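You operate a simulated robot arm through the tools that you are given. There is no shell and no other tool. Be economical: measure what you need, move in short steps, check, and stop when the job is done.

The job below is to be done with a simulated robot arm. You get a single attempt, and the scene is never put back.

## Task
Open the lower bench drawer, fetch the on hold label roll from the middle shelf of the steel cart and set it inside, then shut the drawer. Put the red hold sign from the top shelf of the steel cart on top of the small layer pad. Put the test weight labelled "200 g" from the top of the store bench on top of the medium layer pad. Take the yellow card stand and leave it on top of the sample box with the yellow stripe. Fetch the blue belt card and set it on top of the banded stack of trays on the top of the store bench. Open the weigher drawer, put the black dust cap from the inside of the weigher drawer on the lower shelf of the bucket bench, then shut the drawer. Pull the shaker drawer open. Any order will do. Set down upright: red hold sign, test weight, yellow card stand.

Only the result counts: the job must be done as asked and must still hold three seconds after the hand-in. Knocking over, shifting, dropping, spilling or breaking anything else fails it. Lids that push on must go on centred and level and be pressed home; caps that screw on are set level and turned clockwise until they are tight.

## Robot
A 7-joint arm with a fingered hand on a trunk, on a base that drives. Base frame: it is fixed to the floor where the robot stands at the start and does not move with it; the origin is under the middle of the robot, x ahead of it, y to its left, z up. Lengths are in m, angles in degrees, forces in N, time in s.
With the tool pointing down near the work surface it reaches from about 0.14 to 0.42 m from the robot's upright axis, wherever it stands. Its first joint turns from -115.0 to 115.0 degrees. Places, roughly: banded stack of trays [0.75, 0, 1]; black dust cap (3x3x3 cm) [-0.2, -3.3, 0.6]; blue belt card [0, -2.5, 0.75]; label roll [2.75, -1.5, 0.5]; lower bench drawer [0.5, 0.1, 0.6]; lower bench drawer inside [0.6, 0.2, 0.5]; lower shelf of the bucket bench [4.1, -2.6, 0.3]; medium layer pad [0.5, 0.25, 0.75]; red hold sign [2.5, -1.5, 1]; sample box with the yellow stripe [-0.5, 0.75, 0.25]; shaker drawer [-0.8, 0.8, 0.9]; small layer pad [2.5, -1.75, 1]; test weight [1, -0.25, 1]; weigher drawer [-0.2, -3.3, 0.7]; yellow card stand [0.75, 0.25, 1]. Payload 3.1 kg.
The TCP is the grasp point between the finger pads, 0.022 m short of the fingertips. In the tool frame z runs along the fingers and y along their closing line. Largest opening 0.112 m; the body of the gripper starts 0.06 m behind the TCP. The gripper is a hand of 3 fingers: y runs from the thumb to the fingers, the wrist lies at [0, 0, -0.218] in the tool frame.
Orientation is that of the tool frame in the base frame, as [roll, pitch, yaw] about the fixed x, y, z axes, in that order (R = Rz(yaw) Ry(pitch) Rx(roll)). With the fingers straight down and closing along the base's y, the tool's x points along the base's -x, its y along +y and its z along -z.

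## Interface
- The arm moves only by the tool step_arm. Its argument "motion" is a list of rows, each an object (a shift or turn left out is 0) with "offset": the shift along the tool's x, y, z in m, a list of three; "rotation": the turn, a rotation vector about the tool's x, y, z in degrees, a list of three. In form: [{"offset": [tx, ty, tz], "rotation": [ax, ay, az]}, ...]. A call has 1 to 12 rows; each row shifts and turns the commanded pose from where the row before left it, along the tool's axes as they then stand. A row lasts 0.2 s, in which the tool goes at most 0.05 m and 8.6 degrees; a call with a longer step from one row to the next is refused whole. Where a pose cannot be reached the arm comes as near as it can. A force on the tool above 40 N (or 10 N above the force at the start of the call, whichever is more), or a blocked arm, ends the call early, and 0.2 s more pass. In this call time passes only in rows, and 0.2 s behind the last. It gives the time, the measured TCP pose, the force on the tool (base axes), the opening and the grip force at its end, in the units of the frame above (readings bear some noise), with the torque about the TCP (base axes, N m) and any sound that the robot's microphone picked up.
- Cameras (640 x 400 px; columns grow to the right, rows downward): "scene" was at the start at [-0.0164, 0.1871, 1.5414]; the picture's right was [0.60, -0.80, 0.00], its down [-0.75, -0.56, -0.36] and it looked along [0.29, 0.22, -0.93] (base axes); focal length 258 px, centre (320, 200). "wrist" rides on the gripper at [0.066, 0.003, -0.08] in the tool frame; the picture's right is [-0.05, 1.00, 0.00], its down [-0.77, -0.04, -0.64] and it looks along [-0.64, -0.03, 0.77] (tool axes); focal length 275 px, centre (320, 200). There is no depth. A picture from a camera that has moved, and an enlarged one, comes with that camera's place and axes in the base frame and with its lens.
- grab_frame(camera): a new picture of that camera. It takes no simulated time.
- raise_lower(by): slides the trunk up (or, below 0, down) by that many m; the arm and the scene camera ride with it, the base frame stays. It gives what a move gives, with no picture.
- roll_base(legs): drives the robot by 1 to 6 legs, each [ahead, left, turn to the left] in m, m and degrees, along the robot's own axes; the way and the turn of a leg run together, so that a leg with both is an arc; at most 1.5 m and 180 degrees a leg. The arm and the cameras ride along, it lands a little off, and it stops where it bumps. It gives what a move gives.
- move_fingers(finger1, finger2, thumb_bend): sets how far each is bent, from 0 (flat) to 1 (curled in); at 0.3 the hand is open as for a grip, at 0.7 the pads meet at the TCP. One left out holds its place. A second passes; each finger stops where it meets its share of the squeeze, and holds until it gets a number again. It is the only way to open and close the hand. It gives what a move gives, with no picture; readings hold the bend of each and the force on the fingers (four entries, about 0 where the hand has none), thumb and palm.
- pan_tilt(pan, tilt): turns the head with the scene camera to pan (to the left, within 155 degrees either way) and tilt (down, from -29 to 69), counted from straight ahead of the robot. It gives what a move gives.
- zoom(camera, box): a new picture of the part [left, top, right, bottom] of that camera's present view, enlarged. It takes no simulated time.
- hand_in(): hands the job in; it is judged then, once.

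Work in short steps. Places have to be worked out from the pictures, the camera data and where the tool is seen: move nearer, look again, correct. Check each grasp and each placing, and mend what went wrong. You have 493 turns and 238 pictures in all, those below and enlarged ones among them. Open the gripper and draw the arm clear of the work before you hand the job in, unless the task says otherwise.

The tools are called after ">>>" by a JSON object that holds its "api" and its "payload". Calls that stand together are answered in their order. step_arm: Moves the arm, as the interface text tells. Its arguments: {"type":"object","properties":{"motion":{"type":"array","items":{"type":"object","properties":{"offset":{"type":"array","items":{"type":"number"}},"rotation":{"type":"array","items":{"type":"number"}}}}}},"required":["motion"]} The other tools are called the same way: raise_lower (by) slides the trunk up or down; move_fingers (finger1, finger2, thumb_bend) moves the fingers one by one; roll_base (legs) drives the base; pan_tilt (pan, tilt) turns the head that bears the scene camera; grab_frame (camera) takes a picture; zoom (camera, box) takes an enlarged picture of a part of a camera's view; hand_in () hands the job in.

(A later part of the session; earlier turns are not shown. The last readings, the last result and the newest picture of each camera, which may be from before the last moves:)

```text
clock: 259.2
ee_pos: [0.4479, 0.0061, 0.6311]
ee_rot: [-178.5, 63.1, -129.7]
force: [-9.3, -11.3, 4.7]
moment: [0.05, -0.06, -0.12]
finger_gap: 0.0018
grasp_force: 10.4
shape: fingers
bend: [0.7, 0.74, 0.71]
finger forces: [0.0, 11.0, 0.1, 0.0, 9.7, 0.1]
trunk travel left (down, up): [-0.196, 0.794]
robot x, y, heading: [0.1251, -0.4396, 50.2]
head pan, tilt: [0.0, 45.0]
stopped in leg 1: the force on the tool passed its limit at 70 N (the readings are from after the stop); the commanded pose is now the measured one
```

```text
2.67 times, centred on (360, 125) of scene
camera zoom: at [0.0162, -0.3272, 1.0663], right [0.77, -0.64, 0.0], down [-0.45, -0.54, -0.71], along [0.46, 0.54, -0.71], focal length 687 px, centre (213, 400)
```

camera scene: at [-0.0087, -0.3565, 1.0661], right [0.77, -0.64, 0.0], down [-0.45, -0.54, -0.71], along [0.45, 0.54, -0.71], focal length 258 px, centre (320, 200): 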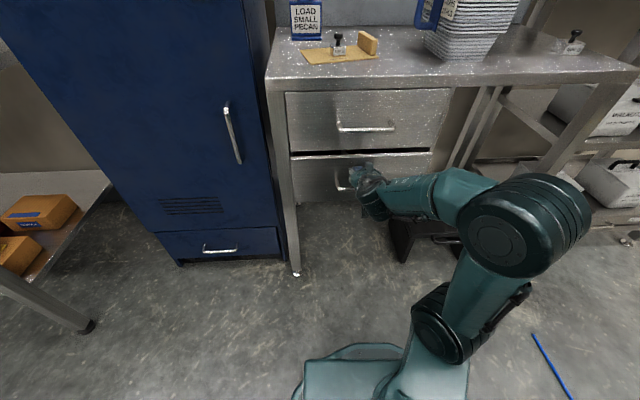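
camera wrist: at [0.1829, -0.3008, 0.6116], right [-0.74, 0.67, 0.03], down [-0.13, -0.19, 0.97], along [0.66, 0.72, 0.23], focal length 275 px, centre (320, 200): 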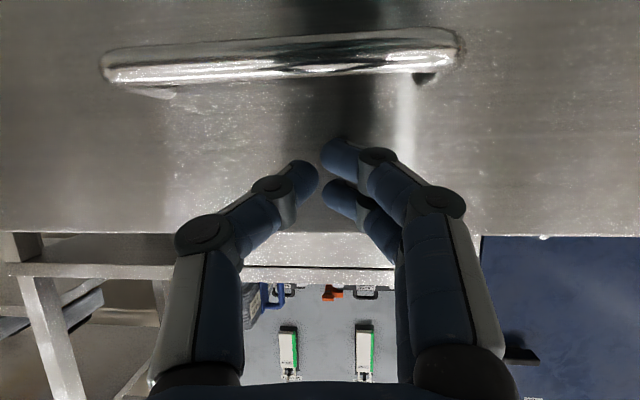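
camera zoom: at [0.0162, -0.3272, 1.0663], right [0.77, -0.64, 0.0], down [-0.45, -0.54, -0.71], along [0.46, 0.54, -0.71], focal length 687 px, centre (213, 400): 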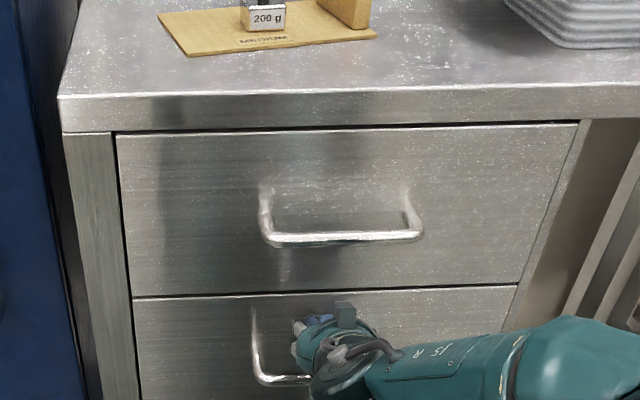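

The lower drawer is shut with the roll inside. Next the blue belt card on the line: I back off, raise, turn around and look at the line.

>>> {"api": "roll_base", "payload": {"legs": [[-0.45, 0, 0], [0, -1.0, 0], [0, 0, -90], [0, 0, -90]]}}

>>> {"api": "raise_lower", "payload": {"by": 0.4}}

>>> {"api": "raise_lower", "payload": {"by": 0.25}}

>>> {"api": "pan_tilt", "payload": {"pan": 0, "tilt": 25}}

>>> {"api": "grab_frame", "payload": {"camera": "scene"}}

```text
clock: 274.5
ee_pos: [0.271, -1.8726, 0.6299]
ee_rot: [-178.4, 63.0, 48.9]
force: [0.3, -0.6, -0.5]
moment: [-0.01, -0.01, 0.0]
finger_gap: 0.0029
grasp_force: 0.1
shape: fingers
bend: [0.7, 0.7, 0.7]
finger forces: [0.0, 0.0, 0.0, 0.0, 0.1, 0.0]
trunk travel left (down, up): [-0.196, 0.794]
robot x, y, heading: [0.6093, -1.4325, -131.4]
head pan, tilt: [0.0, 45.0]
```

```text
clock: 278.3
ee_pos: [0.2718, -1.8739, 1.0302]
ee_rot: [-178.4, 63.0, 48.8]
force: [-0.1, -0.7, -0.3]
moment: [-0.03, 0.02, 0.01]
finger_gap: 0.0026
grasp_force: 0.1
shape: fingers
bend: [0.7, 0.7, 0.7]
finger forces: [0.0, 0.0, 0.0, 0.0, 0.0, 0.0]
trunk travel left (down, up): [-0.596, 0.394]
robot x, y, heading: [0.607, -1.4308, -131.3]
head pan, tilt: [0.0, 45.0]
```

```text
clock: 280.9
ee_pos: [0.2706, -1.8731, 1.2807]
ee_rot: [-178.4, 63.0, 48.9]
force: [-0.5, 0.9, -0.4]
moment: [0.01, -0.01, -0.01]
finger_gap: 0.0027
grasp_force: 0.1
shape: fingers
bend: [0.7, 0.7, 0.7]
finger forces: [0.1, 0.0, 0.1, 0.0, 0.1, 0.0]
trunk travel left (down, up): [-0.846, 0.144]
robot x, y, heading: [0.607, -1.4354, -131.5]
head pan, tilt: [0.0, 45.0]
```

```text
clock: 281.7
ee_pos: [0.2723, -1.8721, 1.2797]
ee_rot: [-178.4, 63.1, 48.9]
force: [-0.1, -0.1, -0.2]
moment: [0.0, -0.02, -0.01]
finger_gap: 0.0029
grasp_force: 0.1
shape: fingers
bend: [0.7, 0.7, 0.7]
finger forces: [0.0, 0.1, 0.0, 0.0, 0.1, 0.1]
trunk travel left (down, up): [-0.846, 0.144]
robot x, y, heading: [0.6095, -1.4314, -131.6]
head pan, tilt: [0.0, 25.0]
```

```text
85 pictures are left
camera scene: at [0.7007, -1.5571, 1.7466], right [-0.75, 0.66, 0.0], down [0.28, 0.32, -0.91], along [-0.6, -0.68, -0.42], focal length 258 px, centre (320, 200)
```

scene: 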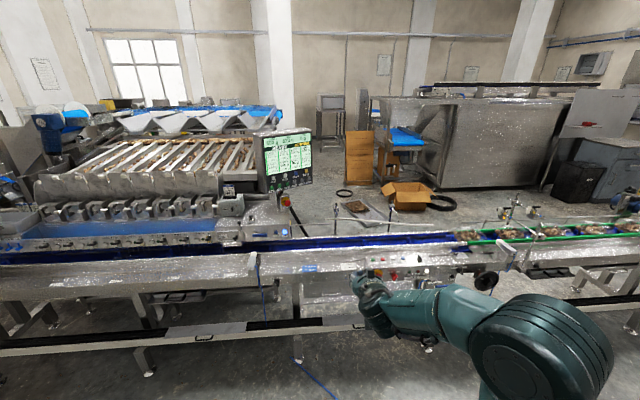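

I zoom on the region where the belt card should be.

>>> {"api": "zoom", "payload": {"camera": "scene", "box": [220, 180, 420, 305]}}

```text
3.20 times, centred on (320, 242) of scene
camera zoom: at [0.7007, -1.5571, 1.7466], right [-0.75, 0.66, 0.0], down [0.28, 0.32, -0.91], along [-0.6, -0.68, -0.42], focal length 824 px, centre (320, 64)
```

zoom: 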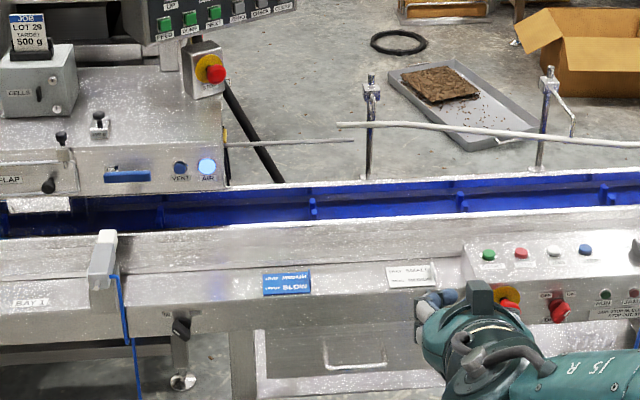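

The blue card ("SLOW") lies on the sloped front of the line near (-0.0,-2.44,0.8). I move closer to it.

>>> {"api": "roll_base", "payload": {"legs": [[0.3, 0.15, 1.5]]}}

>>> {"api": "pan_tilt", "payload": {"pan": 0, "tilt": 45}}

>>> {"api": "grab_frame", "payload": {"camera": "scene"}}

>>> {"api": "grab_frame", "payload": {"camera": "wrist"}}

```text
clock: 283.9
ee_pos: [0.1913, -2.2113, 1.2805]
ee_rot: [-178.4, 63.0, 50.6]
force: [0.7, -0.7, 0.2]
moment: [0.03, 0.0, -0.01]
finger_gap: 0.0028
grasp_force: 0.1
shape: fingers
bend: [0.7, 0.7, 0.7]
finger forces: [0.0, 0.0, 0.1, 0.1, 0.0, 0.1]
trunk travel left (down, up): [-0.846, 0.144]
robot x, y, heading: [0.5165, -1.7638, -129.8]
head pan, tilt: [0.0, 25.0]
```

```text
clock: 284.8
ee_pos: [0.1917, -2.2103, 1.2806]
ee_rot: [-178.4, 63.0, 50.4]
force: [0.3, -0.3, -0.3]
moment: [-0.02, -0.04, 0.0]
finger_gap: 0.0029
grasp_force: 0.2
shape: fingers
bend: [0.7, 0.7, 0.7]
finger forces: [0.0, 0.1, 0.0, 0.0, 0.0, 0.0]
trunk travel left (down, up): [-0.846, 0.144]
robot x, y, heading: [0.5148, -1.7586, -130.0]
head pan, tilt: [0.0, 45.0]
```

```text
83 pictures are left
camera scene: at [0.6194, -1.8744, 1.7162], right [-0.77, 0.64, 0.0], down [0.45, 0.54, -0.71], along [-0.45, -0.54, -0.71], focal length 258 px, centre (320, 200)
```

scene: 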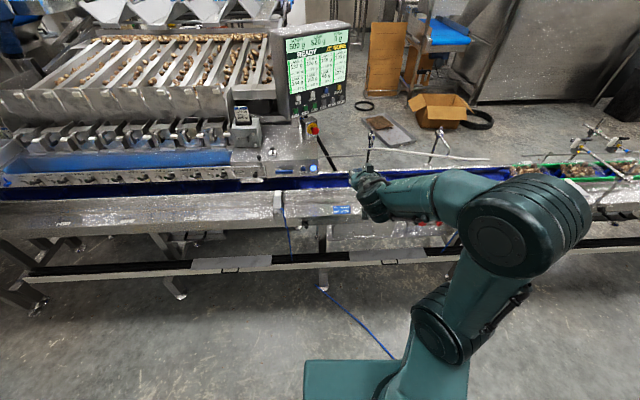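

```text
82 pictures are left
camera wrist: at [0.2608, -2.1351, 1.2591], right [0.74, -0.67, 0.03], down [0.12, 0.18, 0.98], along [-0.66, -0.72, 0.22], focal length 275 px, centre (320, 200)
```

wrist: 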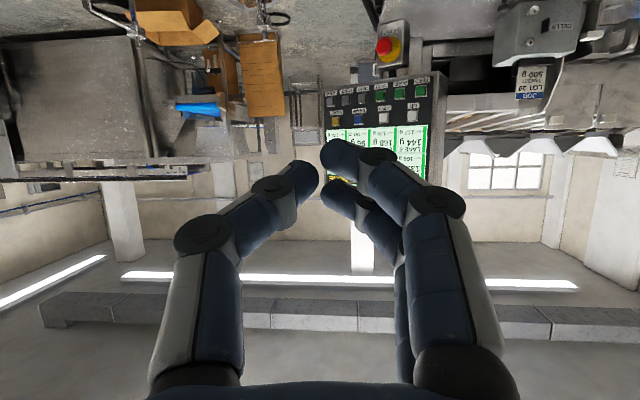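

I bring the tool to point down and open the hand, then look at the card with the wrist camera.

>>> {"api": "step_arm", "payload": {"motion": [{"offset": [0, 0, -0.03], "rotation": [0, 8, 0]}, {"offset": [0, 0, -0.03], "rotation": [0, 8, 0]}, {"rotation": [0, 8, 0]}, {"rotation": [0, 8, 0]}, {"rotation": [0, 8, 0]}, {"rotation": [0, 8, 0]}, {"rotation": [0, 8, 0]}]}}

>>> {"api": "move_fingers", "payload": {"finger1": 0.3, "finger2": 0.3, "thumb_bend": 0.3}}

>>> {"api": "zoom", "payload": {"camera": "scene", "box": [280, 170, 420, 258]}}

>>> {"api": "grab_frame", "payload": {"camera": "wrist"}}

```text
clock: 286.4
ee_pos: [0.2246, -2.173, 1.3106]
ee_rot: [-179.4, 6.8, 49.2]
force: [0.7, -1.1, -0.5]
moment: [0.0, -0.01, -0.02]
finger_gap: 0.0028
grasp_force: 0.1
shape: fingers
bend: [0.7, 0.7, 0.7]
finger forces: [0.1, 0.0, 0.0, 0.0, 0.0, 0.0]
trunk travel left (down, up): [-0.846, 0.144]
robot x, y, heading: [0.5135, -1.7617, -130.0]
head pan, tilt: [0.0, 45.0]
```

```text
clock: 287.4
ee_pos: [0.2256, -2.1709, 1.3112]
ee_rot: [-179.4, 7.0, 49.0]
force: [0.3, 0.5, 0.2]
moment: [0.0, -0.02, 0.01]
finger_gap: 0.1112
grasp_force: 0.0
shape: fingers
bend: [0.3, 0.3, 0.3]
finger forces: [0.0, 0.0, 0.0, 0.1, 0.0, 0.1]
trunk travel left (down, up): [-0.846, 0.144]
robot x, y, heading: [0.5206, -1.7636, -129.9]
head pan, tilt: [0.0, 45.0]
```

```text
4.55 times, centred on (350, 214) of scene
camera zoom: at [0.6193, -1.8749, 1.7161], right [-0.77, 0.64, 0.0], down [0.45, 0.54, -0.71], along [-0.45, -0.54, -0.71], focal length 1171 px, centre (184, 136)
```

zoom: 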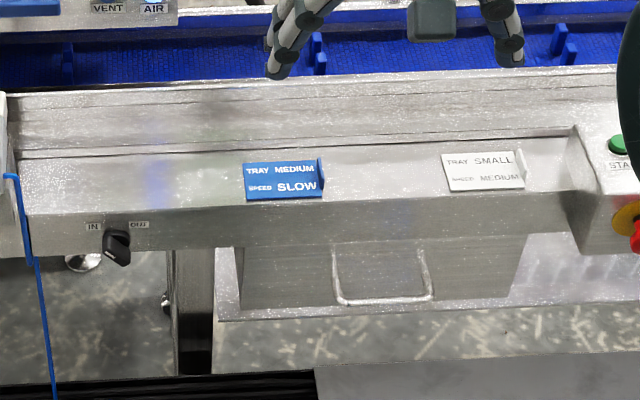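

```text
80 pictures are left
camera wrist: at [0.2778, -2.1173, 1.3838], right [0.72, -0.69, -0.01], down [-0.47, -0.5, 0.73], along [-0.5, -0.52, -0.69], focal length 275 px, centre (320, 200)
```

wrist: 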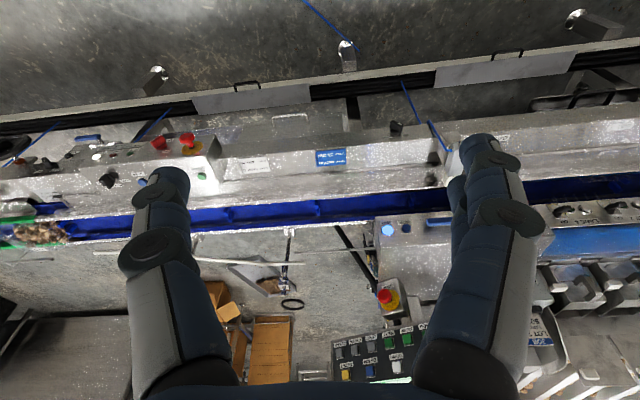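

The card lies flat on the ledge (z≈0.787) with an upright fin at its right end near (-0.047,-2.439). I drive 0.4 m forward and shift to be above the fin.

>>> {"api": "roll_base", "payload": {"legs": [[0.4, -0.035, 0]]}}

>>> {"api": "raise_lower", "payload": {"by": -0.3}}

>>> {"api": "grab_frame", "payload": {"camera": "wrist"}}

>>> {"api": "zoom", "payload": {"camera": "scene", "box": [240, 150, 440, 275]}}

```text
clock: 289.9
ee_pos: [-0.0566, -2.4528, 1.3117]
ee_rot: [-179.4, 7.0, 49.0]
force: [-0.3, -0.2, -0.9]
moment: [-0.01, 0.01, -0.01]
finger_gap: 0.1111
grasp_force: 0.0
shape: fingers
bend: [0.3, 0.3, 0.3]
finger forces: [0.0, 0.0, 0.1, 0.1, 0.1, 0.1]
trunk travel left (down, up): [-0.846, 0.144]
robot x, y, heading: [0.2354, -2.0439, -130.2]
head pan, tilt: [0.0, 45.0]
```

```text
clock: 292.9
ee_pos: [-0.0559, -2.4515, 1.0109]
ee_rot: [-179.4, 7.0, 49.0]
force: [0.2, 0.8, 0.1]
moment: [0.0, 0.01, -0.03]
finger_gap: 0.111
grasp_force: 0.1
shape: fingers
bend: [0.3, 0.3, 0.3]
finger forces: [0.1, 0.0, 0.1, 0.0, 0.1, 0.0]
trunk travel left (down, up): [-0.546, 0.444]
robot x, y, heading: [0.2323, -2.0409, -129.8]
head pan, tilt: [0.0, 45.0]
```

```text
79 pictures are left
camera wrist: at [-0.0039, -2.3976, 1.0839], right [0.72, -0.69, -0.01], down [-0.47, -0.5, 0.73], along [-0.5, -0.52, -0.69], focal length 275 px, centre (320, 200)
```

wrist: 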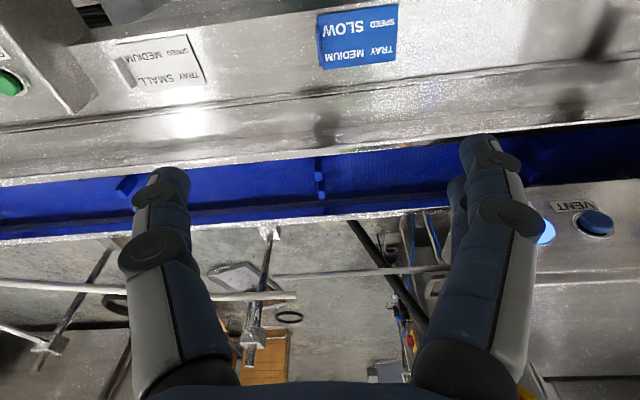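

```text
3.20 times, centred on (340, 212) of scene
camera zoom: at [0.338, -2.1558, 1.4162], right [-0.77, 0.64, 0.0], down [0.45, 0.54, -0.71], along [-0.45, -0.54, -0.71], focal length 824 px, centre (256, 160)
```

zoom: 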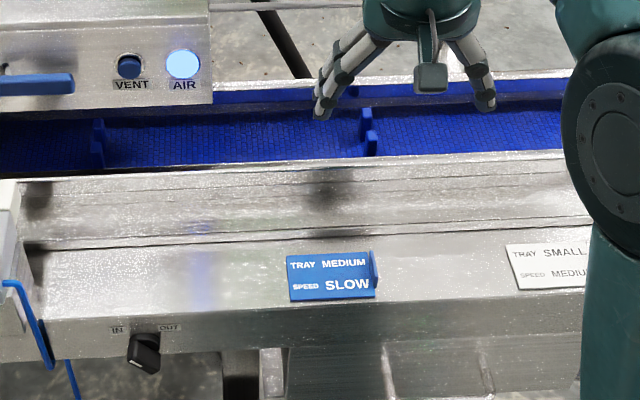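

The fin lies right under the TCP. I pre-close the fingers partially and lower the trunk 0.16.

>>> {"api": "move_fingers", "payload": {"finger1": 0.55, "finger2": 0.55, "thumb_bend": 0.55}}

>>> {"api": "raise_lower", "payload": {"by": -0.15}}

>>> {"api": "grab_frame", "payload": {"camera": "wrist"}}

>>> {"api": "zoom", "payload": {"camera": "scene", "box": [280, 120, 440, 220]}}

```text
clock: 293.9
ee_pos: [-0.0569, -2.4518, 1.0114]
ee_rot: [-179.3, 7.0, 48.9]
force: [-0.6, 0.7, 1.0]
moment: [-0.03, 0.03, -0.01]
finger_gap: 0.0415
grasp_force: 0.1
shape: fingers
bend: [0.55, 0.55, 0.55]
finger forces: [0.0, 0.0, 0.0, 0.1, 0.0, 0.0]
trunk travel left (down, up): [-0.546, 0.444]
robot x, y, heading: [0.2397, -2.0446, -130.3]
head pan, tilt: [0.0, 45.0]
```

```text
clock: 295.6
ee_pos: [-0.0573, -2.4514, 0.8628]
ee_rot: [-179.3, 7.0, 49.0]
force: [-0.4, 0.3, 0.5]
moment: [0.0, 0.02, -0.01]
finger_gap: 0.0418
grasp_force: 0.1
shape: fingers
bend: [0.55, 0.55, 0.55]
finger forces: [0.0, 0.0, 0.0, 0.1, 0.0, 0.0]
trunk travel left (down, up): [-0.396, 0.594]
robot x, y, heading: [0.2317, -2.0423, -129.8]
head pan, tilt: [0.0, 45.0]
```

```text
77 pictures are left
camera wrist: at [-0.0039, -2.3975, 0.9339], right [0.72, -0.69, -0.01], down [-0.47, -0.5, 0.73], along [-0.5, -0.52, -0.69], focal length 275 px, centre (320, 200)
```

wrist: 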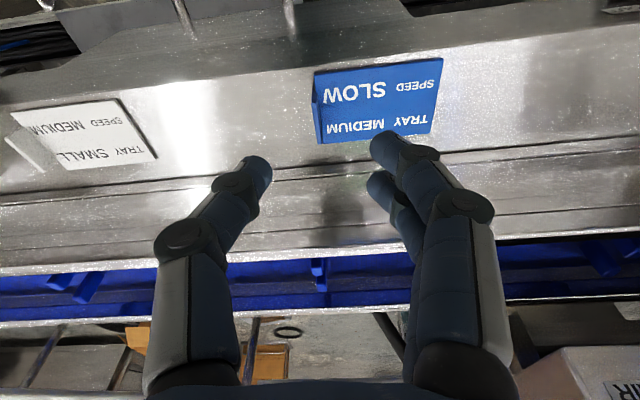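

```text
4.00 times, centred on (360, 170) of scene
camera zoom: at [0.338, -2.1558, 1.2662], right [-0.77, 0.64, 0.0], down [0.45, 0.54, -0.71], along [-0.45, -0.54, -0.71], focal length 1031 px, centre (160, 320)
```

zoom: 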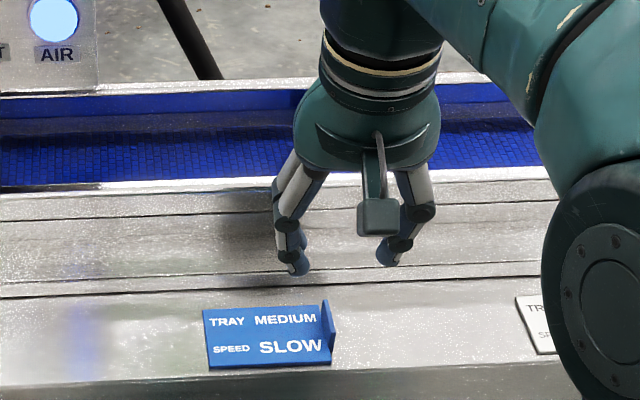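

Fin stays aligned. I lower 3.5 cm, moving back 5 mm.

>>> {"api": "step_arm", "payload": {"motion": [{"offset": [0.007, 0, 0.0175]}, {"offset": [0.002, 0, 0.0175]}]}}

>>> {"api": "grab_frame", "payload": {"camera": "wrist"}}

>>> {"api": "zoom", "payload": {"camera": "scene", "box": [280, 120, 440, 220]}}

```text
clock: 296.2
ee_pos: [-0.0552, -2.4482, 0.8259]
ee_rot: [-179.4, 7.1, 49.0]
force: [0.5, -0.2, -0.4]
moment: [-0.04, 0.0, 0.01]
finger_gap: 0.0417
grasp_force: 0.0
shape: fingers
bend: [0.55, 0.55, 0.55]
finger forces: [0.1, 0.1, 0.0, 0.0, 0.1, 0.0]
trunk travel left (down, up): [-0.396, 0.594]
robot x, y, heading: [0.2364, -2.0418, -129.8]
head pan, tilt: [0.0, 45.0]
```

```text
75 pictures are left
camera wrist: at [-0.0014, -2.3933, 0.898], right [0.72, -0.69, -0.01], down [-0.47, -0.5, 0.73], along [-0.51, -0.52, -0.69], focal length 275 px, centre (320, 200)
```

wrist: 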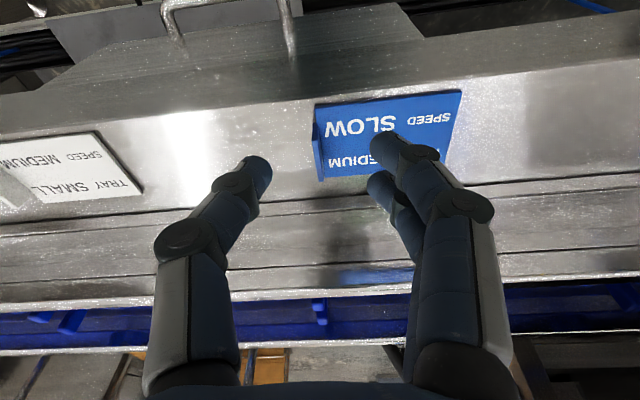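

```text
4.00 times, centred on (360, 170) of scene
camera zoom: at [0.338, -2.1559, 1.2661], right [-0.77, 0.64, 0.0], down [0.45, 0.54, -0.71], along [-0.45, -0.54, -0.71], focal length 1031 px, centre (160, 320)
```

zoom: 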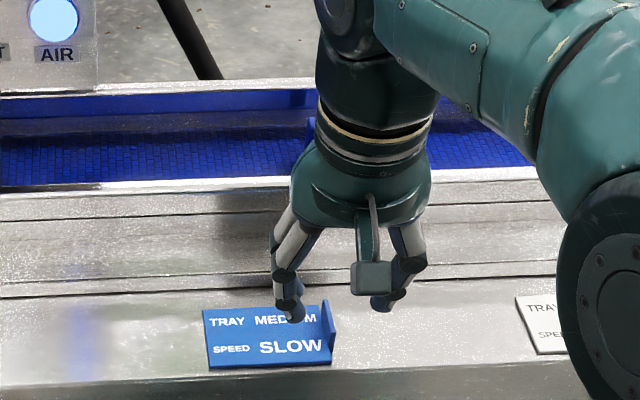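

Alignment good. I lower 1.3 cm and close on the fin.

>>> {"api": "step_arm", "payload": {"motion": [{"offset": [0.0015, 0, 0.0065]}, {"offset": [0.0015, 0, 0.0065]}]}}

>>> {"api": "move_fingers", "payload": {"finger1": 0.75, "finger2": 0.75, "thumb_bend": 0.7}}

>>> {"api": "grab_frame", "payload": {"camera": "wrist"}}

```text
clock: 296.8
ee_pos: [-0.0532, -2.4471, 0.8119]
ee_rot: [-179.3, 7.1, 49.0]
force: [-0.4, -0.4, 0.0]
moment: [-0.01, 0.0, -0.02]
finger_gap: 0.0416
grasp_force: 0.1
shape: fingers
bend: [0.55, 0.55, 0.55]
finger forces: [0.0, 0.0, 0.1, 0.0, 0.0, 0.1]
trunk travel left (down, up): [-0.396, 0.594]
robot x, y, heading: [0.2393, -2.0412, -129.9]
head pan, tilt: [0.0, 45.0]
```

```text
clock: 297.8
ee_pos: [-0.0531, -2.4476, 0.8126]
ee_rot: [-179.3, 7.0, 49.0]
force: [0.1, 0.7, 0.5]
moment: [0.01, -0.01, 0.0]
finger_gap: 0.0004
grasp_force: 0.1
shape: fingers
bend: [0.75, 0.75, 0.7]
finger forces: [0.0, 0.0, 0.0, 0.0, 0.0, 0.0]
trunk travel left (down, up): [-0.396, 0.594]
robot x, y, heading: [0.2354, -2.0375, -130.1]
head pan, tilt: [0.0, 45.0]
```

```text
73 pictures are left
camera wrist: at [-0.0006, -2.3931, 0.8848], right [0.72, -0.69, -0.01], down [-0.47, -0.5, 0.73], along [-0.5, -0.52, -0.69], focal length 275 px, centre (320, 200)
```

wrist: 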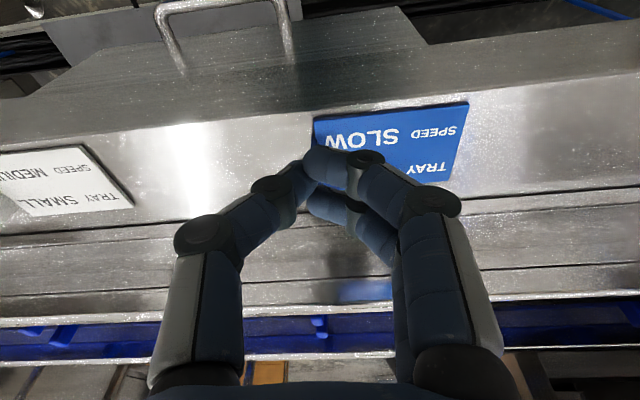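

Closed above the fin. I reopen, lower another 1.2 cm carefully and retry.

>>> {"api": "move_fingers", "payload": {"finger1": 0.55, "finger2": 0.55, "thumb_bend": 0.55}}

>>> {"api": "step_arm", "payload": {"motion": [{"offset": [0.0012, 0, 0.007]}, {"offset": [0.0012, 0, 0.007]}]}}

>>> {"api": "zoom", "payload": {"camera": "scene", "box": [280, 130, 400, 205]}}

```text
clock: 298.8
ee_pos: [-0.0547, -2.4476, 0.8126]
ee_rot: [-179.3, 7.0, 49.1]
force: [0.5, 0.3, -0.5]
moment: [-0.02, 0.0, 0.02]
finger_gap: 0.0402
grasp_force: 0.0
shape: fingers
bend: [0.55, 0.55, 0.55]
finger forces: [0.0, 0.0, 0.1, 0.0, 0.1, 0.1]
trunk travel left (down, up): [-0.396, 0.594]
robot x, y, heading: [0.2325, -2.0432, -130.0]
head pan, tilt: [0.0, 45.0]
```

```text
clock: 299.4
ee_pos: [-0.0525, -2.4475, 0.7982]
ee_rot: [-179.3, 7.1, 49.0]
force: [-0.3, -0.1, -0.9]
moment: [0.02, 0.01, -0.02]
finger_gap: 0.0405
grasp_force: 0.0
shape: fingers
bend: [0.55, 0.55, 0.55]
finger forces: [0.0, 0.0, 0.0, 0.1, 0.1, 0.0]
trunk travel left (down, up): [-0.396, 0.594]
robot x, y, heading: [0.2346, -2.0408, -129.7]
head pan, tilt: [0.0, 45.0]
```

```text
5.33 times, centred on (340, 168) of scene
camera zoom: at [0.338, -2.1559, 1.2661], right [-0.77, 0.64, 0.0], down [0.45, 0.54, -0.71], along [-0.45, -0.54, -0.71], focal length 1374 px, centre (213, 373)
```

zoom: 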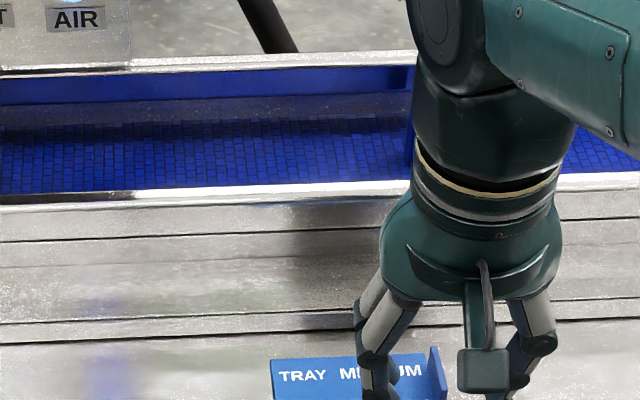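

Still no contact; the ledge is lower than estimated. I continue down in small steps.

>>> {"api": "step_arm", "payload": {"motion": [{"offset": [0.001, 0, 0.006]}, {"offset": [0.001, 0, 0.006]}]}}

>>> {"api": "grab_frame", "payload": {"camera": "wrist"}}

>>> {"api": "zoom", "payload": {"camera": "scene", "box": [290, 150, 410, 225]}}

```text
clock: 300.0
ee_pos: [-0.0513, -2.4467, 0.7845]
ee_rot: [-179.3, 7.0, 49.1]
force: [-0.2, 0.4, -0.1]
moment: [-0.02, 0.01, 0.01]
finger_gap: 0.0404
grasp_force: 0.0
shape: fingers
bend: [0.55, 0.55, 0.55]
finger forces: [0.0, 0.0, 0.1, 0.0, 0.0, 0.0]
trunk travel left (down, up): [-0.396, 0.594]
robot x, y, heading: [0.2372, -2.0423, -130.2]
head pan, tilt: [0.0, 45.0]
```

```text
71 pictures are left
camera wrist: at [0.0003, -2.3919, 0.8578], right [0.72, -0.69, -0.01], down [-0.47, -0.5, 0.73], along [-0.5, -0.52, -0.69], focal length 275 px, centre (320, 200)
```

wrist: 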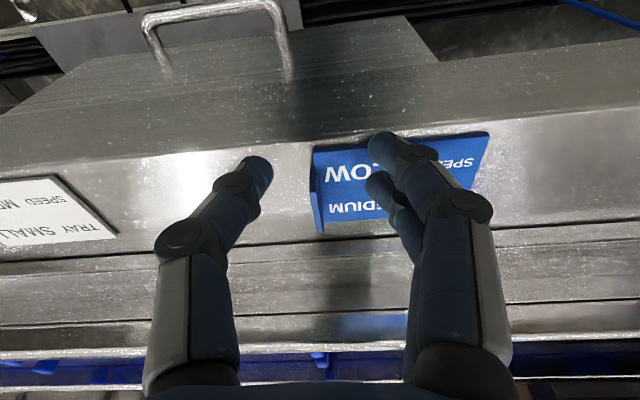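

```text
5.33 times, centred on (350, 188) of scene
camera zoom: at [0.338, -2.1559, 1.2661], right [-0.77, 0.64, 0.0], down [0.45, 0.54, -0.71], along [-0.45, -0.54, -0.71], focal length 1374 px, centre (160, 267)
```

zoom: 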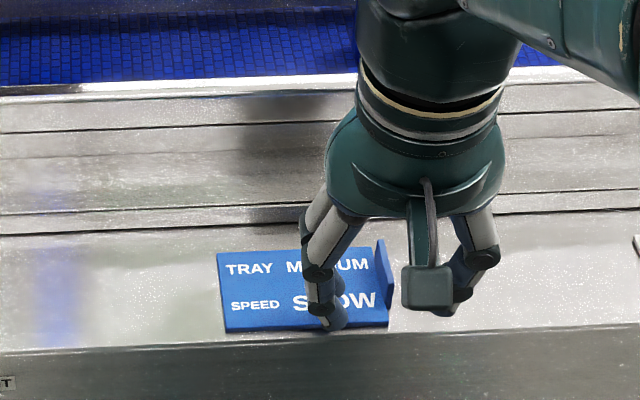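

Tips are at card level but near the fin's front end. I move 1.5 cm forward and close.

>>> {"api": "step_arm", "payload": {"motion": [{"offset": [-0.015, 0, 0.0]}]}}

>>> {"api": "move_fingers", "payload": {"finger1": 0.75, "finger2": 0.75, "thumb_bend": 0.7}}

>>> {"api": "grab_frame", "payload": {"camera": "wrist"}}

```text
clock: 300.4
ee_pos: [-0.0621, -2.457, 0.788]
ee_rot: [-179.3, 7.0, 49.1]
force: [-0.4, 0.3, 0.1]
moment: [-0.02, -0.02, 0.01]
finger_gap: 0.0406
grasp_force: 0.1
shape: fingers
bend: [0.55, 0.55, 0.55]
finger forces: [0.1, 0.1, 0.0, 0.0, 0.1, 0.0]
trunk travel left (down, up): [-0.396, 0.594]
robot x, y, heading: [0.2368, -2.0407, -130.0]
head pan, tilt: [0.0, 45.0]
```

```text
clock: 301.4
ee_pos: [-0.0626, -2.4574, 0.7872]
ee_rot: [-179.3, 7.0, 48.9]
force: [-0.6, 0.1, -0.8]
moment: [-0.02, -0.03, -0.01]
finger_gap: 0.0
grasp_force: 0.1
shape: fingers
bend: [0.75, 0.75, 0.7]
finger forces: [0.0, 0.0, 0.0, 0.0, 0.0, 0.1]
trunk travel left (down, up): [-0.396, 0.594]
robot x, y, heading: [0.2397, -2.0437, -129.9]
head pan, tilt: [0.0, 45.0]
```

```text
69 pictures are left
camera wrist: at [-0.0092, -2.4028, 0.8599], right [0.72, -0.69, -0.01], down [-0.47, -0.5, 0.73], along [-0.5, -0.52, -0.69], focal length 275 px, centre (320, 200)
```

wrist: 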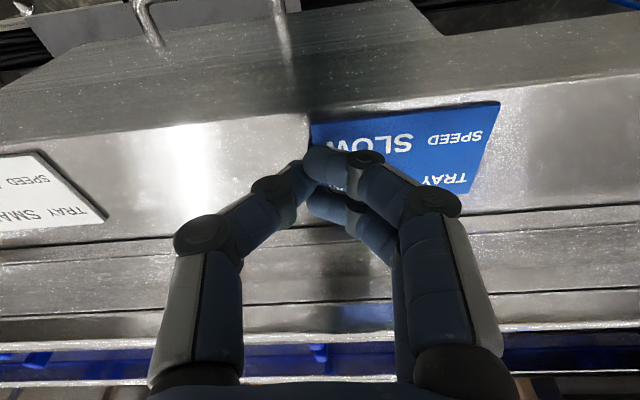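

Still above the fin. I reopen to 0.6 and go down until light contact.

>>> {"api": "move_fingers", "payload": {"finger1": 0.6, "finger2": 0.6, "thumb_bend": 0.58}}

>>> {"api": "step_arm", "payload": {"motion": [{"offset": [0.0007, 0, 0.005]}, {"offset": [0.0007, 0, 0.005]}]}}

>>> {"api": "step_arm", "payload": {"motion": [{"offset": [0.0007, 0, 0.005]}]}}

>>> {"api": "step_arm", "payload": {"motion": [{"offset": [0.0007, 0, 0.005]}]}}

```text
clock: 302.4
ee_pos: [-0.0625, -2.457, 0.7864]
ee_rot: [-179.2, 7.0, 49.0]
force: [0.0, -0.4, 0.7]
moment: [-0.02, 0.04, 0.0]
finger_gap: 0.0308
grasp_force: 0.1
shape: fingers
bend: [0.6, 0.6, 0.57]
finger forces: [0.1, 0.1, 0.0, 0.1, 0.0, 0.0]
trunk travel left (down, up): [-0.396, 0.594]
robot x, y, heading: [0.2377, -2.0441, -129.9]
head pan, tilt: [0.0, 45.0]
```

```text
clock: 303.0
ee_pos: [-0.062, -2.4575, 0.7763]
ee_rot: [-179.4, 7.2, 49.0]
force: [0.1, 0.3, 1.2]
moment: [0.02, 0.02, -0.02]
finger_gap: 0.0303
grasp_force: 0.1
shape: fingers
bend: [0.6, 0.6, 0.57]
finger forces: [0.1, 0.1, 0.0, 0.0, 0.1, 0.0]
trunk travel left (down, up): [-0.396, 0.594]
robot x, y, heading: [0.236, -2.0406, -129.8]
head pan, tilt: [0.0, 45.0]
```

```text
clock: 303.4
ee_pos: [-0.0619, -2.4572, 0.773]
ee_rot: [-179.3, 7.2, 49.0]
force: [0.8, -1.3, 12.4]
moment: [-0.13, -0.26, 0.0]
finger_gap: 0.0303
grasp_force: 5.6
shape: fingers
bend: [0.64, 0.6, 0.57]
finger forces: [12.0, 0.1, 0.0, 0.0, 0.0, 0.0]
trunk travel left (down, up): [-0.396, 0.594]
robot x, y, heading: [0.2329, -2.0461, -130.0]
head pan, tilt: [0.0, 45.0]
```

```text
clock: 303.8
ee_pos: [-0.0593, -2.4577, 0.7714]
ee_rot: [-179.6, 7.7, 49.0]
force: [3.6, -6.8, 40.7]
moment: [-0.44, -0.84, -0.1]
finger_gap: 0.0293
grasp_force: 19.8
shape: fingers
bend: [0.71, 0.62, 0.57]
finger forces: [30.4, 9.5, 0.0, 0.0, 0.0, 0.0]
trunk travel left (down, up): [-0.396, 0.594]
robot x, y, heading: [0.2385, -2.0377, -130.1]
head pan, tilt: [0.0, 45.0]
```

Contact with the card surface. I ease up 4 mm and close.

>>> {"api": "step_arm", "payload": {"motion": [{"offset": [-0.0006, 0, -0.006]}]}}

>>> {"api": "move_fingers", "payload": {"finger1": 0.78, "finger2": 0.78, "thumb_bend": 0.72}}

>>> {"api": "grab_frame", "payload": {"camera": "wrist"}}

```text
clock: 304.2
ee_pos: [-0.0609, -2.4565, 0.7725]
ee_rot: [-179.3, 6.7, 49.0]
force: [0.6, -1.1, 10.1]
moment: [-0.1, -0.21, -0.02]
finger_gap: 0.0297
grasp_force: 5.3
shape: fingers
bend: [0.65, 0.6, 0.57]
finger forces: [10.2, 0.0, 0.0, 0.0, 0.0, 0.0]
trunk travel left (down, up): [-0.396, 0.594]
robot x, y, heading: [0.2327, -2.0419, -130.2]
head pan, tilt: [0.0, 45.0]
```

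```text
clock: 305.2
ee_pos: [-0.0616, -2.4567, 0.7733]
ee_rot: [-179.2, 7.0, 49.0]
force: [0.6, 0.5, 0.0]
moment: [-0.02, 0.02, 0.0]
finger_gap: 0.0002
grasp_force: 0.1
shape: fingers
bend: [0.77, 0.77, 0.7]
finger forces: [0.0, 0.0, 0.0, 0.1, 0.1, 0.1]
trunk travel left (down, up): [-0.396, 0.594]
robot x, y, heading: [0.2385, -2.0404, -129.8]
head pan, tilt: [0.0, 45.0]
```

```text
68 pictures are left
camera wrist: at [-0.0091, -2.4031, 0.8463], right [0.72, -0.69, -0.01], down [-0.47, -0.5, 0.73], along [-0.5, -0.52, -0.69], focal length 275 px, centre (320, 200)
```

wrist: 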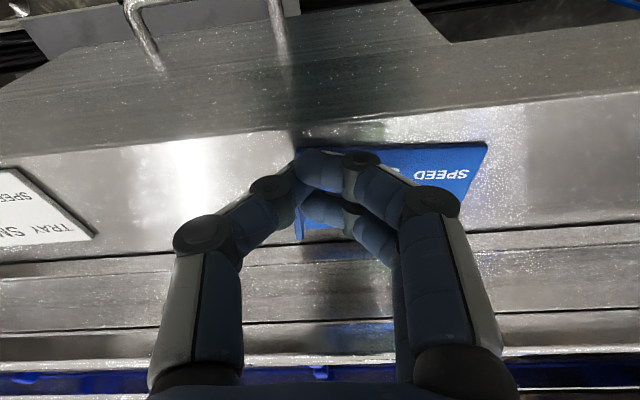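

The card shifted slightly. I open, raise 2 cm and look again.

>>> {"api": "move_fingers", "payload": {"finger1": 0.55, "finger2": 0.55, "thumb_bend": 0.5}}

>>> {"api": "step_arm", "payload": {"motion": [{"offset": [-0.003, 0, -0.03]}]}}

>>> {"api": "grab_frame", "payload": {"camera": "wrist"}}

>>> {"api": "zoom", "payload": {"camera": "scene", "box": [290, 150, 410, 225]}}

```text
clock: 306.2
ee_pos: [-0.062, -2.4567, 0.7727]
ee_rot: [-179.3, 7.0, 49.0]
force: [-0.4, -0.1, 0.0]
moment: [-0.04, -0.01, 0.0]
finger_gap: 0.0473
grasp_force: 0.1
shape: fingers
bend: [0.55, 0.55, 0.5]
finger forces: [0.1, 0.1, 0.1, 0.0, 0.0, 0.0]
trunk travel left (down, up): [-0.396, 0.594]
robot x, y, heading: [0.2371, -2.0422, -130.1]
head pan, tilt: [0.0, 45.0]
```

```text
clock: 306.6
ee_pos: [-0.0631, -2.4557, 0.8018]
ee_rot: [-179.3, 7.1, 49.1]
force: [-0.5, 0.7, 0.5]
moment: [-0.02, 0.02, 0.0]
finger_gap: 0.0473
grasp_force: 0.1
shape: fingers
bend: [0.55, 0.55, 0.5]
finger forces: [0.1, 0.0, 0.0, 0.2, 0.1, 0.0]
trunk travel left (down, up): [-0.396, 0.594]
robot x, y, heading: [0.2379, -2.0447, -129.9]
head pan, tilt: [0.0, 45.0]
```

```text
67 pictures are left
camera wrist: at [-0.0097, -2.4018, 0.8753], right [0.72, -0.69, -0.01], down [-0.47, -0.5, 0.73], along [-0.5, -0.52, -0.69], focal length 275 px, centre (320, 200)
```

wrist: 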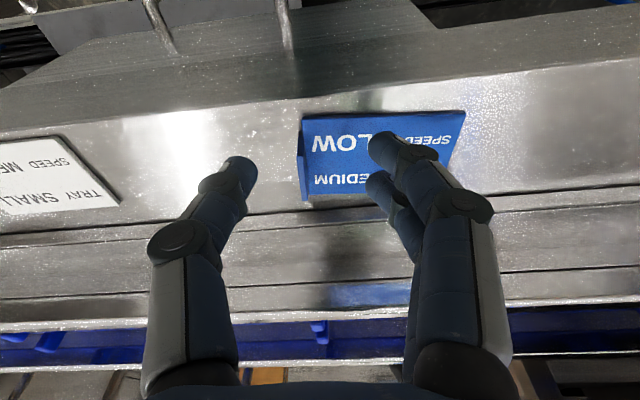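

```text
5.33 times, centred on (350, 188) of scene
camera zoom: at [0.3381, -2.1558, 1.2661], right [-0.77, 0.64, 0.0], down [0.45, 0.54, -0.71], along [-0.45, -0.54, -0.71], focal length 1374 px, centre (160, 267)
```

zoom: 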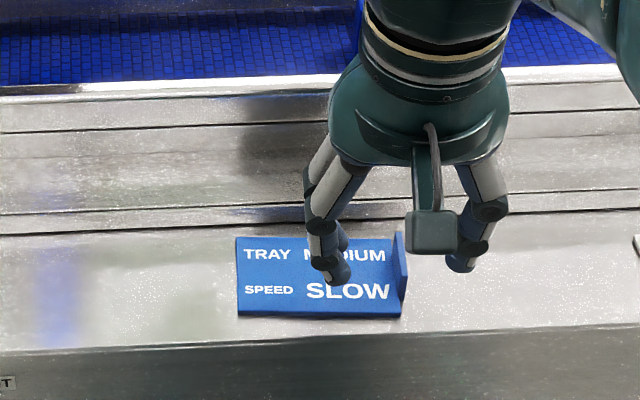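

The closed fingertips meet at TCP height, so I must be lower with nearly closed fingers. I set bends to 0.64 and align above the fin.

>>> {"api": "move_fingers", "payload": {"finger1": 0.64, "finger2": 0.64, "thumb_bend": 0.62}}

>>> {"api": "step_arm", "payload": {"motion": [{"offset": [0.001, -0.003, 0.01]}]}}

>>> {"api": "zoom", "payload": {"camera": "wrist", "box": [200, 90, 440, 240]}}

```text
clock: 307.6
ee_pos: [-0.0619, -2.4562, 0.8025]
ee_rot: [-179.3, 6.9, 49.0]
force: [0.2, -0.3, 1.6]
moment: [0.02, 0.01, -0.03]
finger_gap: 0.0195
grasp_force: 0.0
shape: fingers
bend: [0.64, 0.64, 0.62]
finger forces: [0.0, 0.0, 0.0, 0.0, 0.0, 0.0]
trunk travel left (down, up): [-0.396, 0.594]
robot x, y, heading: [0.2372, -2.0426, -130.0]
head pan, tilt: [0.0, 45.0]
```

```text
clock: 308.0
ee_pos: [-0.065, -2.4538, 0.7927]
ee_rot: [-179.3, 7.0, 49.0]
force: [0.6, 0.3, -0.2]
moment: [-0.01, -0.04, -0.02]
finger_gap: 0.02
grasp_force: 0.0
shape: fingers
bend: [0.64, 0.64, 0.62]
finger forces: [0.0, 0.0, 0.1, 0.1, 0.1, 0.0]
trunk travel left (down, up): [-0.396, 0.594]
robot x, y, heading: [0.231, -2.0431, -129.8]
head pan, tilt: [0.0, 45.0]
```

```text
2.67 times, centred on (320, 165) of wrist
camera zoom: at [-0.0118, -2.399, 0.8649], right [0.72, -0.69, -0.01], down [-0.47, -0.5, 0.73], along [-0.5, -0.52, -0.69], focal length 734 px, centre (320, 293)
```

zoom: 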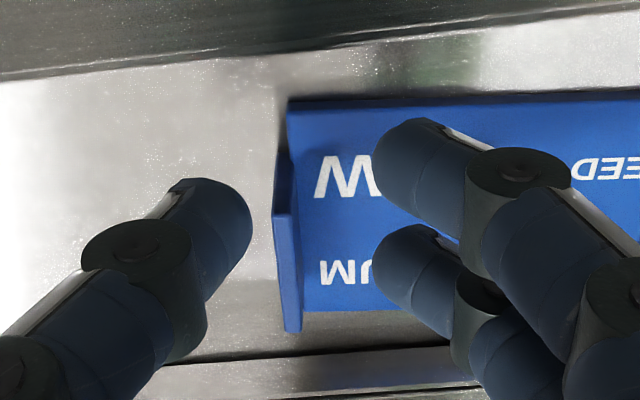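

Fin is clearly between the tips. I centre 3 mm more and lower 2.5 cm in steps.

>>> {"api": "step_arm", "payload": {"motion": [{"offset": [-0.003, -0.0035, 0.01]}, {"offset": [0.001, 0, 0.008]}]}}

>>> {"api": "step_arm", "payload": {"motion": [{"offset": [0.0007, 0, 0.006]}]}}

>>> {"api": "zoom", "payload": {"camera": "wrist", "box": [200, 90, 440, 240]}}

```text
clock: 308.6
ee_pos: [-0.0706, -2.4546, 0.776]
ee_rot: [-179.4, 7.1, 49.0]
force: [-0.5, 0.3, 0.1]
moment: [-0.02, 0.0, -0.02]
finger_gap: 0.0197
grasp_force: 0.1
shape: fingers
bend: [0.64, 0.64, 0.62]
finger forces: [0.0, 0.0, 0.1, 0.1, 0.0, 0.0]
trunk travel left (down, up): [-0.396, 0.594]
robot x, y, heading: [0.2377, -2.0413, -129.9]
head pan, tilt: [0.0, 45.0]
```

```text
clock: 309.0
ee_pos: [-0.0692, -2.454, 0.7709]
ee_rot: [-179.3, 7.2, 49.1]
force: [2.2, -1.7, 10.2]
moment: [-0.06, -0.24, -0.01]
finger_gap: 0.0183
grasp_force: 4.8
shape: fingers
bend: [0.67, 0.64, 0.62]
finger forces: [10.7, 0.1, 0.1, 0.1, 0.1, 0.0]
trunk travel left (down, up): [-0.396, 0.594]
robot x, y, heading: [0.2342, -2.0427, -129.9]
head pan, tilt: [0.0, 45.0]
```

```text
2.67 times, centred on (320, 165) of wrist
camera zoom: at [-0.016, -2.4005, 0.8437], right [0.72, -0.69, -0.01], down [-0.47, -0.5, 0.73], along [-0.51, -0.52, -0.69], focal length 734 px, centre (320, 293)
```

zoom: 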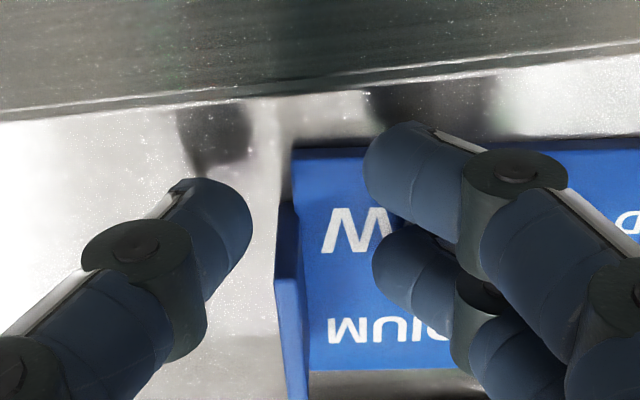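

The fin extends farther back than the fingers. I lift 3 mm, level the tool, and move forward 1.3 cm.

>>> {"api": "step_arm", "payload": {"motion": [{"offset": [0, 0, -0.005]}, {"offset": [-0.013, 0, 0], "rotation": [0, 7, 0]}]}}

>>> {"api": "zoom", "payload": {"camera": "wrist", "box": [200, 90, 440, 240]}}

```text
clock: 309.6
ee_pos: [-0.0782, -2.4645, 0.7749]
ee_rot: [-179.3, -0.1, 48.9]
force: [0.2, 0.0, 0.3]
moment: [0.02, -0.02, -0.04]
finger_gap: 0.0193
grasp_force: 0.0
shape: fingers
bend: [0.64, 0.64, 0.62]
finger forces: [0.0, 0.1, 0.1, 0.1, 0.0, 0.1]
trunk travel left (down, up): [-0.396, 0.594]
robot x, y, heading: [0.2353, -2.0436, -130.0]
head pan, tilt: [0.0, 45.0]
```

```text
2.67 times, centred on (320, 165) of wrist
camera zoom: at [-0.031, -2.4167, 0.857], right [0.72, -0.69, -0.01], down [-0.53, -0.56, 0.63], along [-0.45, -0.45, -0.77], focal length 734 px, centre (320, 293)
```

zoom: 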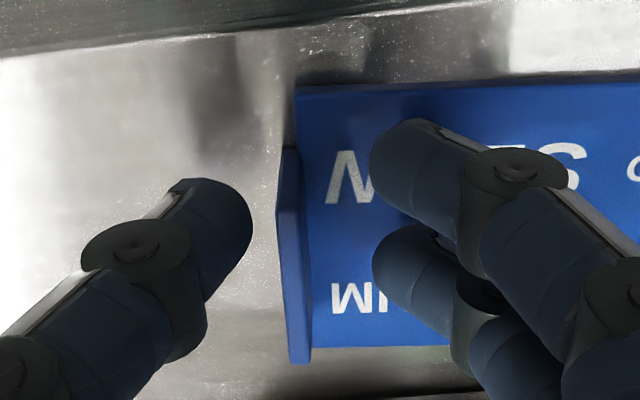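

Well centred now. I lower 6 mm and close.

>>> {"api": "step_arm", "payload": {"motion": [{"offset": [0, 0, 0.006]}]}}

>>> {"api": "move_fingers", "payload": {"finger1": 0.8, "finger2": 0.8, "thumb_bend": 0.75}}

>>> {"api": "grab_frame", "payload": {"camera": "wrist"}}

```text
clock: 310.0
ee_pos: [-0.0772, -2.4635, 0.7724]
ee_rot: [-179.3, 0.1, 49.0]
force: [1.2, -1.7, 9.1]
moment: [-0.09, -0.11, -0.02]
finger_gap: 0.0188
grasp_force: 4.8
shape: fingers
bend: [0.65, 0.65, 0.62]
finger forces: [4.5, 4.4, 0.0, 0.0, 0.0, 0.0]
trunk travel left (down, up): [-0.396, 0.594]
robot x, y, heading: [0.2348, -2.0396, -130.3]
head pan, tilt: [0.0, 45.0]
```

```text
clock: 311.0
ee_pos: [-0.0776, -2.4636, 0.7709]
ee_rot: [-179.2, 0.0, 49.0]
force: [-0.2, -0.2, 0.1]
moment: [0.06, 0.02, 0.01]
finger_gap: 0.0002
grasp_force: 10.2
shape: fingers
bend: [0.78, 0.76, 0.72]
finger forces: [3.2, 7.3, 0.1, 0.0, 9.2, 0.0]
trunk travel left (down, up): [-0.396, 0.594]
robot x, y, heading: [0.237, -2.0385, -130.2]
head pan, tilt: [0.0, 45.0]
```

```text
62 pictures are left
camera wrist: at [-0.0308, -2.4168, 0.8515], right [0.72, -0.69, -0.01], down [-0.53, -0.56, 0.64], along [-0.45, -0.45, -0.77], focal length 275 px, centre (320, 200)
```

wrist: 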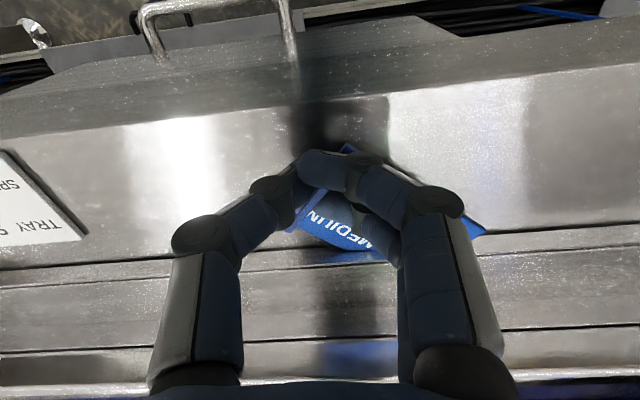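

Grip force about 10 N on the fin. I lift 4 cm and check.

>>> {"api": "step_arm", "payload": {"motion": [{"offset": [0, 0, -0.02]}, {"offset": [0, 0, -0.03]}]}}

>>> {"api": "grab_frame", "payload": {"camera": "wrist"}}

```text
clock: 311.6
ee_pos: [-0.0751, -2.4638, 0.8213]
ee_rot: [-179.3, 0.1, 49.1]
force: [-0.7, 0.0, -0.5]
moment: [0.04, -0.01, -0.03]
finger_gap: 0.0001
grasp_force: 8.6
shape: fingers
bend: [0.78, 0.77, 0.72]
finger forces: [0.1, 7.2, 0.0, 0.0, 10.1, 0.0]
trunk travel left (down, up): [-0.396, 0.594]
robot x, y, heading: [0.2408, -2.0414, -129.9]
head pan, tilt: [0.0, 45.0]
```

```text
61 pictures are left
camera wrist: at [-0.0286, -2.4166, 0.9028], right [0.72, -0.69, -0.01], down [-0.53, -0.56, 0.64], along [-0.45, -0.45, -0.77], focal length 275 px, centre (320, 200)
```

wrist: 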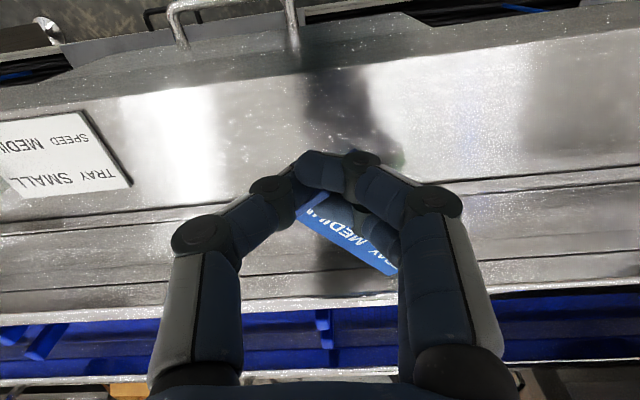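

The card is held between finger 2 and thumb. I raise it, back out, turn around and drive to the store bench.

>>> {"api": "raise_lower", "payload": {"by": 0.33}}

>>> {"api": "roll_base", "payload": {"legs": [[-0.5, 0, 0], [0, 0, 90], [0, 0, 90], [0, 0.9, 0], [0.6, 0, 0]]}}

>>> {"api": "grab_frame", "payload": {"camera": "scene"}}

```text
clock: 314.9
ee_pos: [-0.0761, -2.4649, 1.1507]
ee_rot: [-179.3, 0.0, 49.0]
force: [-0.9, 0.1, 0.4]
moment: [0.02, 0.03, 0.0]
finger_gap: 0.0004
grasp_force: 8.4
shape: fingers
bend: [0.79, 0.77, 0.72]
finger forces: [0.0, 6.7, 0.0, 0.1, 9.7, 0.0]
trunk travel left (down, up): [-0.726, 0.264]
robot x, y, heading: [0.2377, -2.0404, -130.1]
head pan, tilt: [0.0, 45.0]
```

```text
clock: 332.8
ee_pos: [0.5966, -0.1743, 1.1503]
ee_rot: [-179.2, 0.0, -131.7]
force: [-0.1, 0.2, -0.6]
moment: [-0.02, -0.01, 0.03]
finger_gap: 0.0001
grasp_force: 7.7
shape: fingers
bend: [0.79, 0.77, 0.72]
finger forces: [0.0, 5.8, 0.0, 0.0, 9.1, 0.0]
trunk travel left (down, up): [-0.726, 0.264]
robot x, y, heading: [0.2797, -0.5928, 49.5]
head pan, tilt: [0.0, 45.0]
```

```text
60 pictures are left
camera scene: at [0.1775, -0.4771, 1.5961], right [0.76, -0.65, 0.0], down [-0.46, -0.54, -0.71], along [0.46, 0.54, -0.71], focal length 258 px, centre (320, 200)
```

scene: 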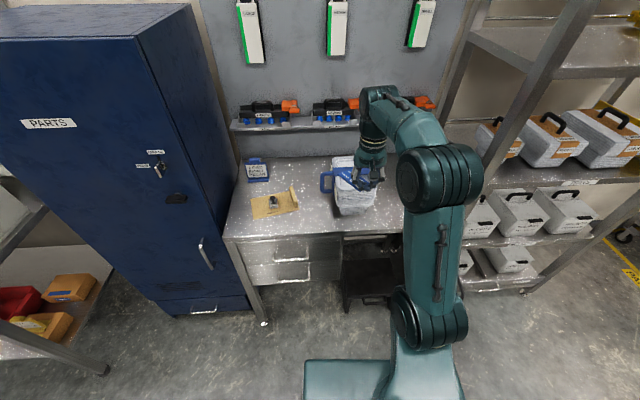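

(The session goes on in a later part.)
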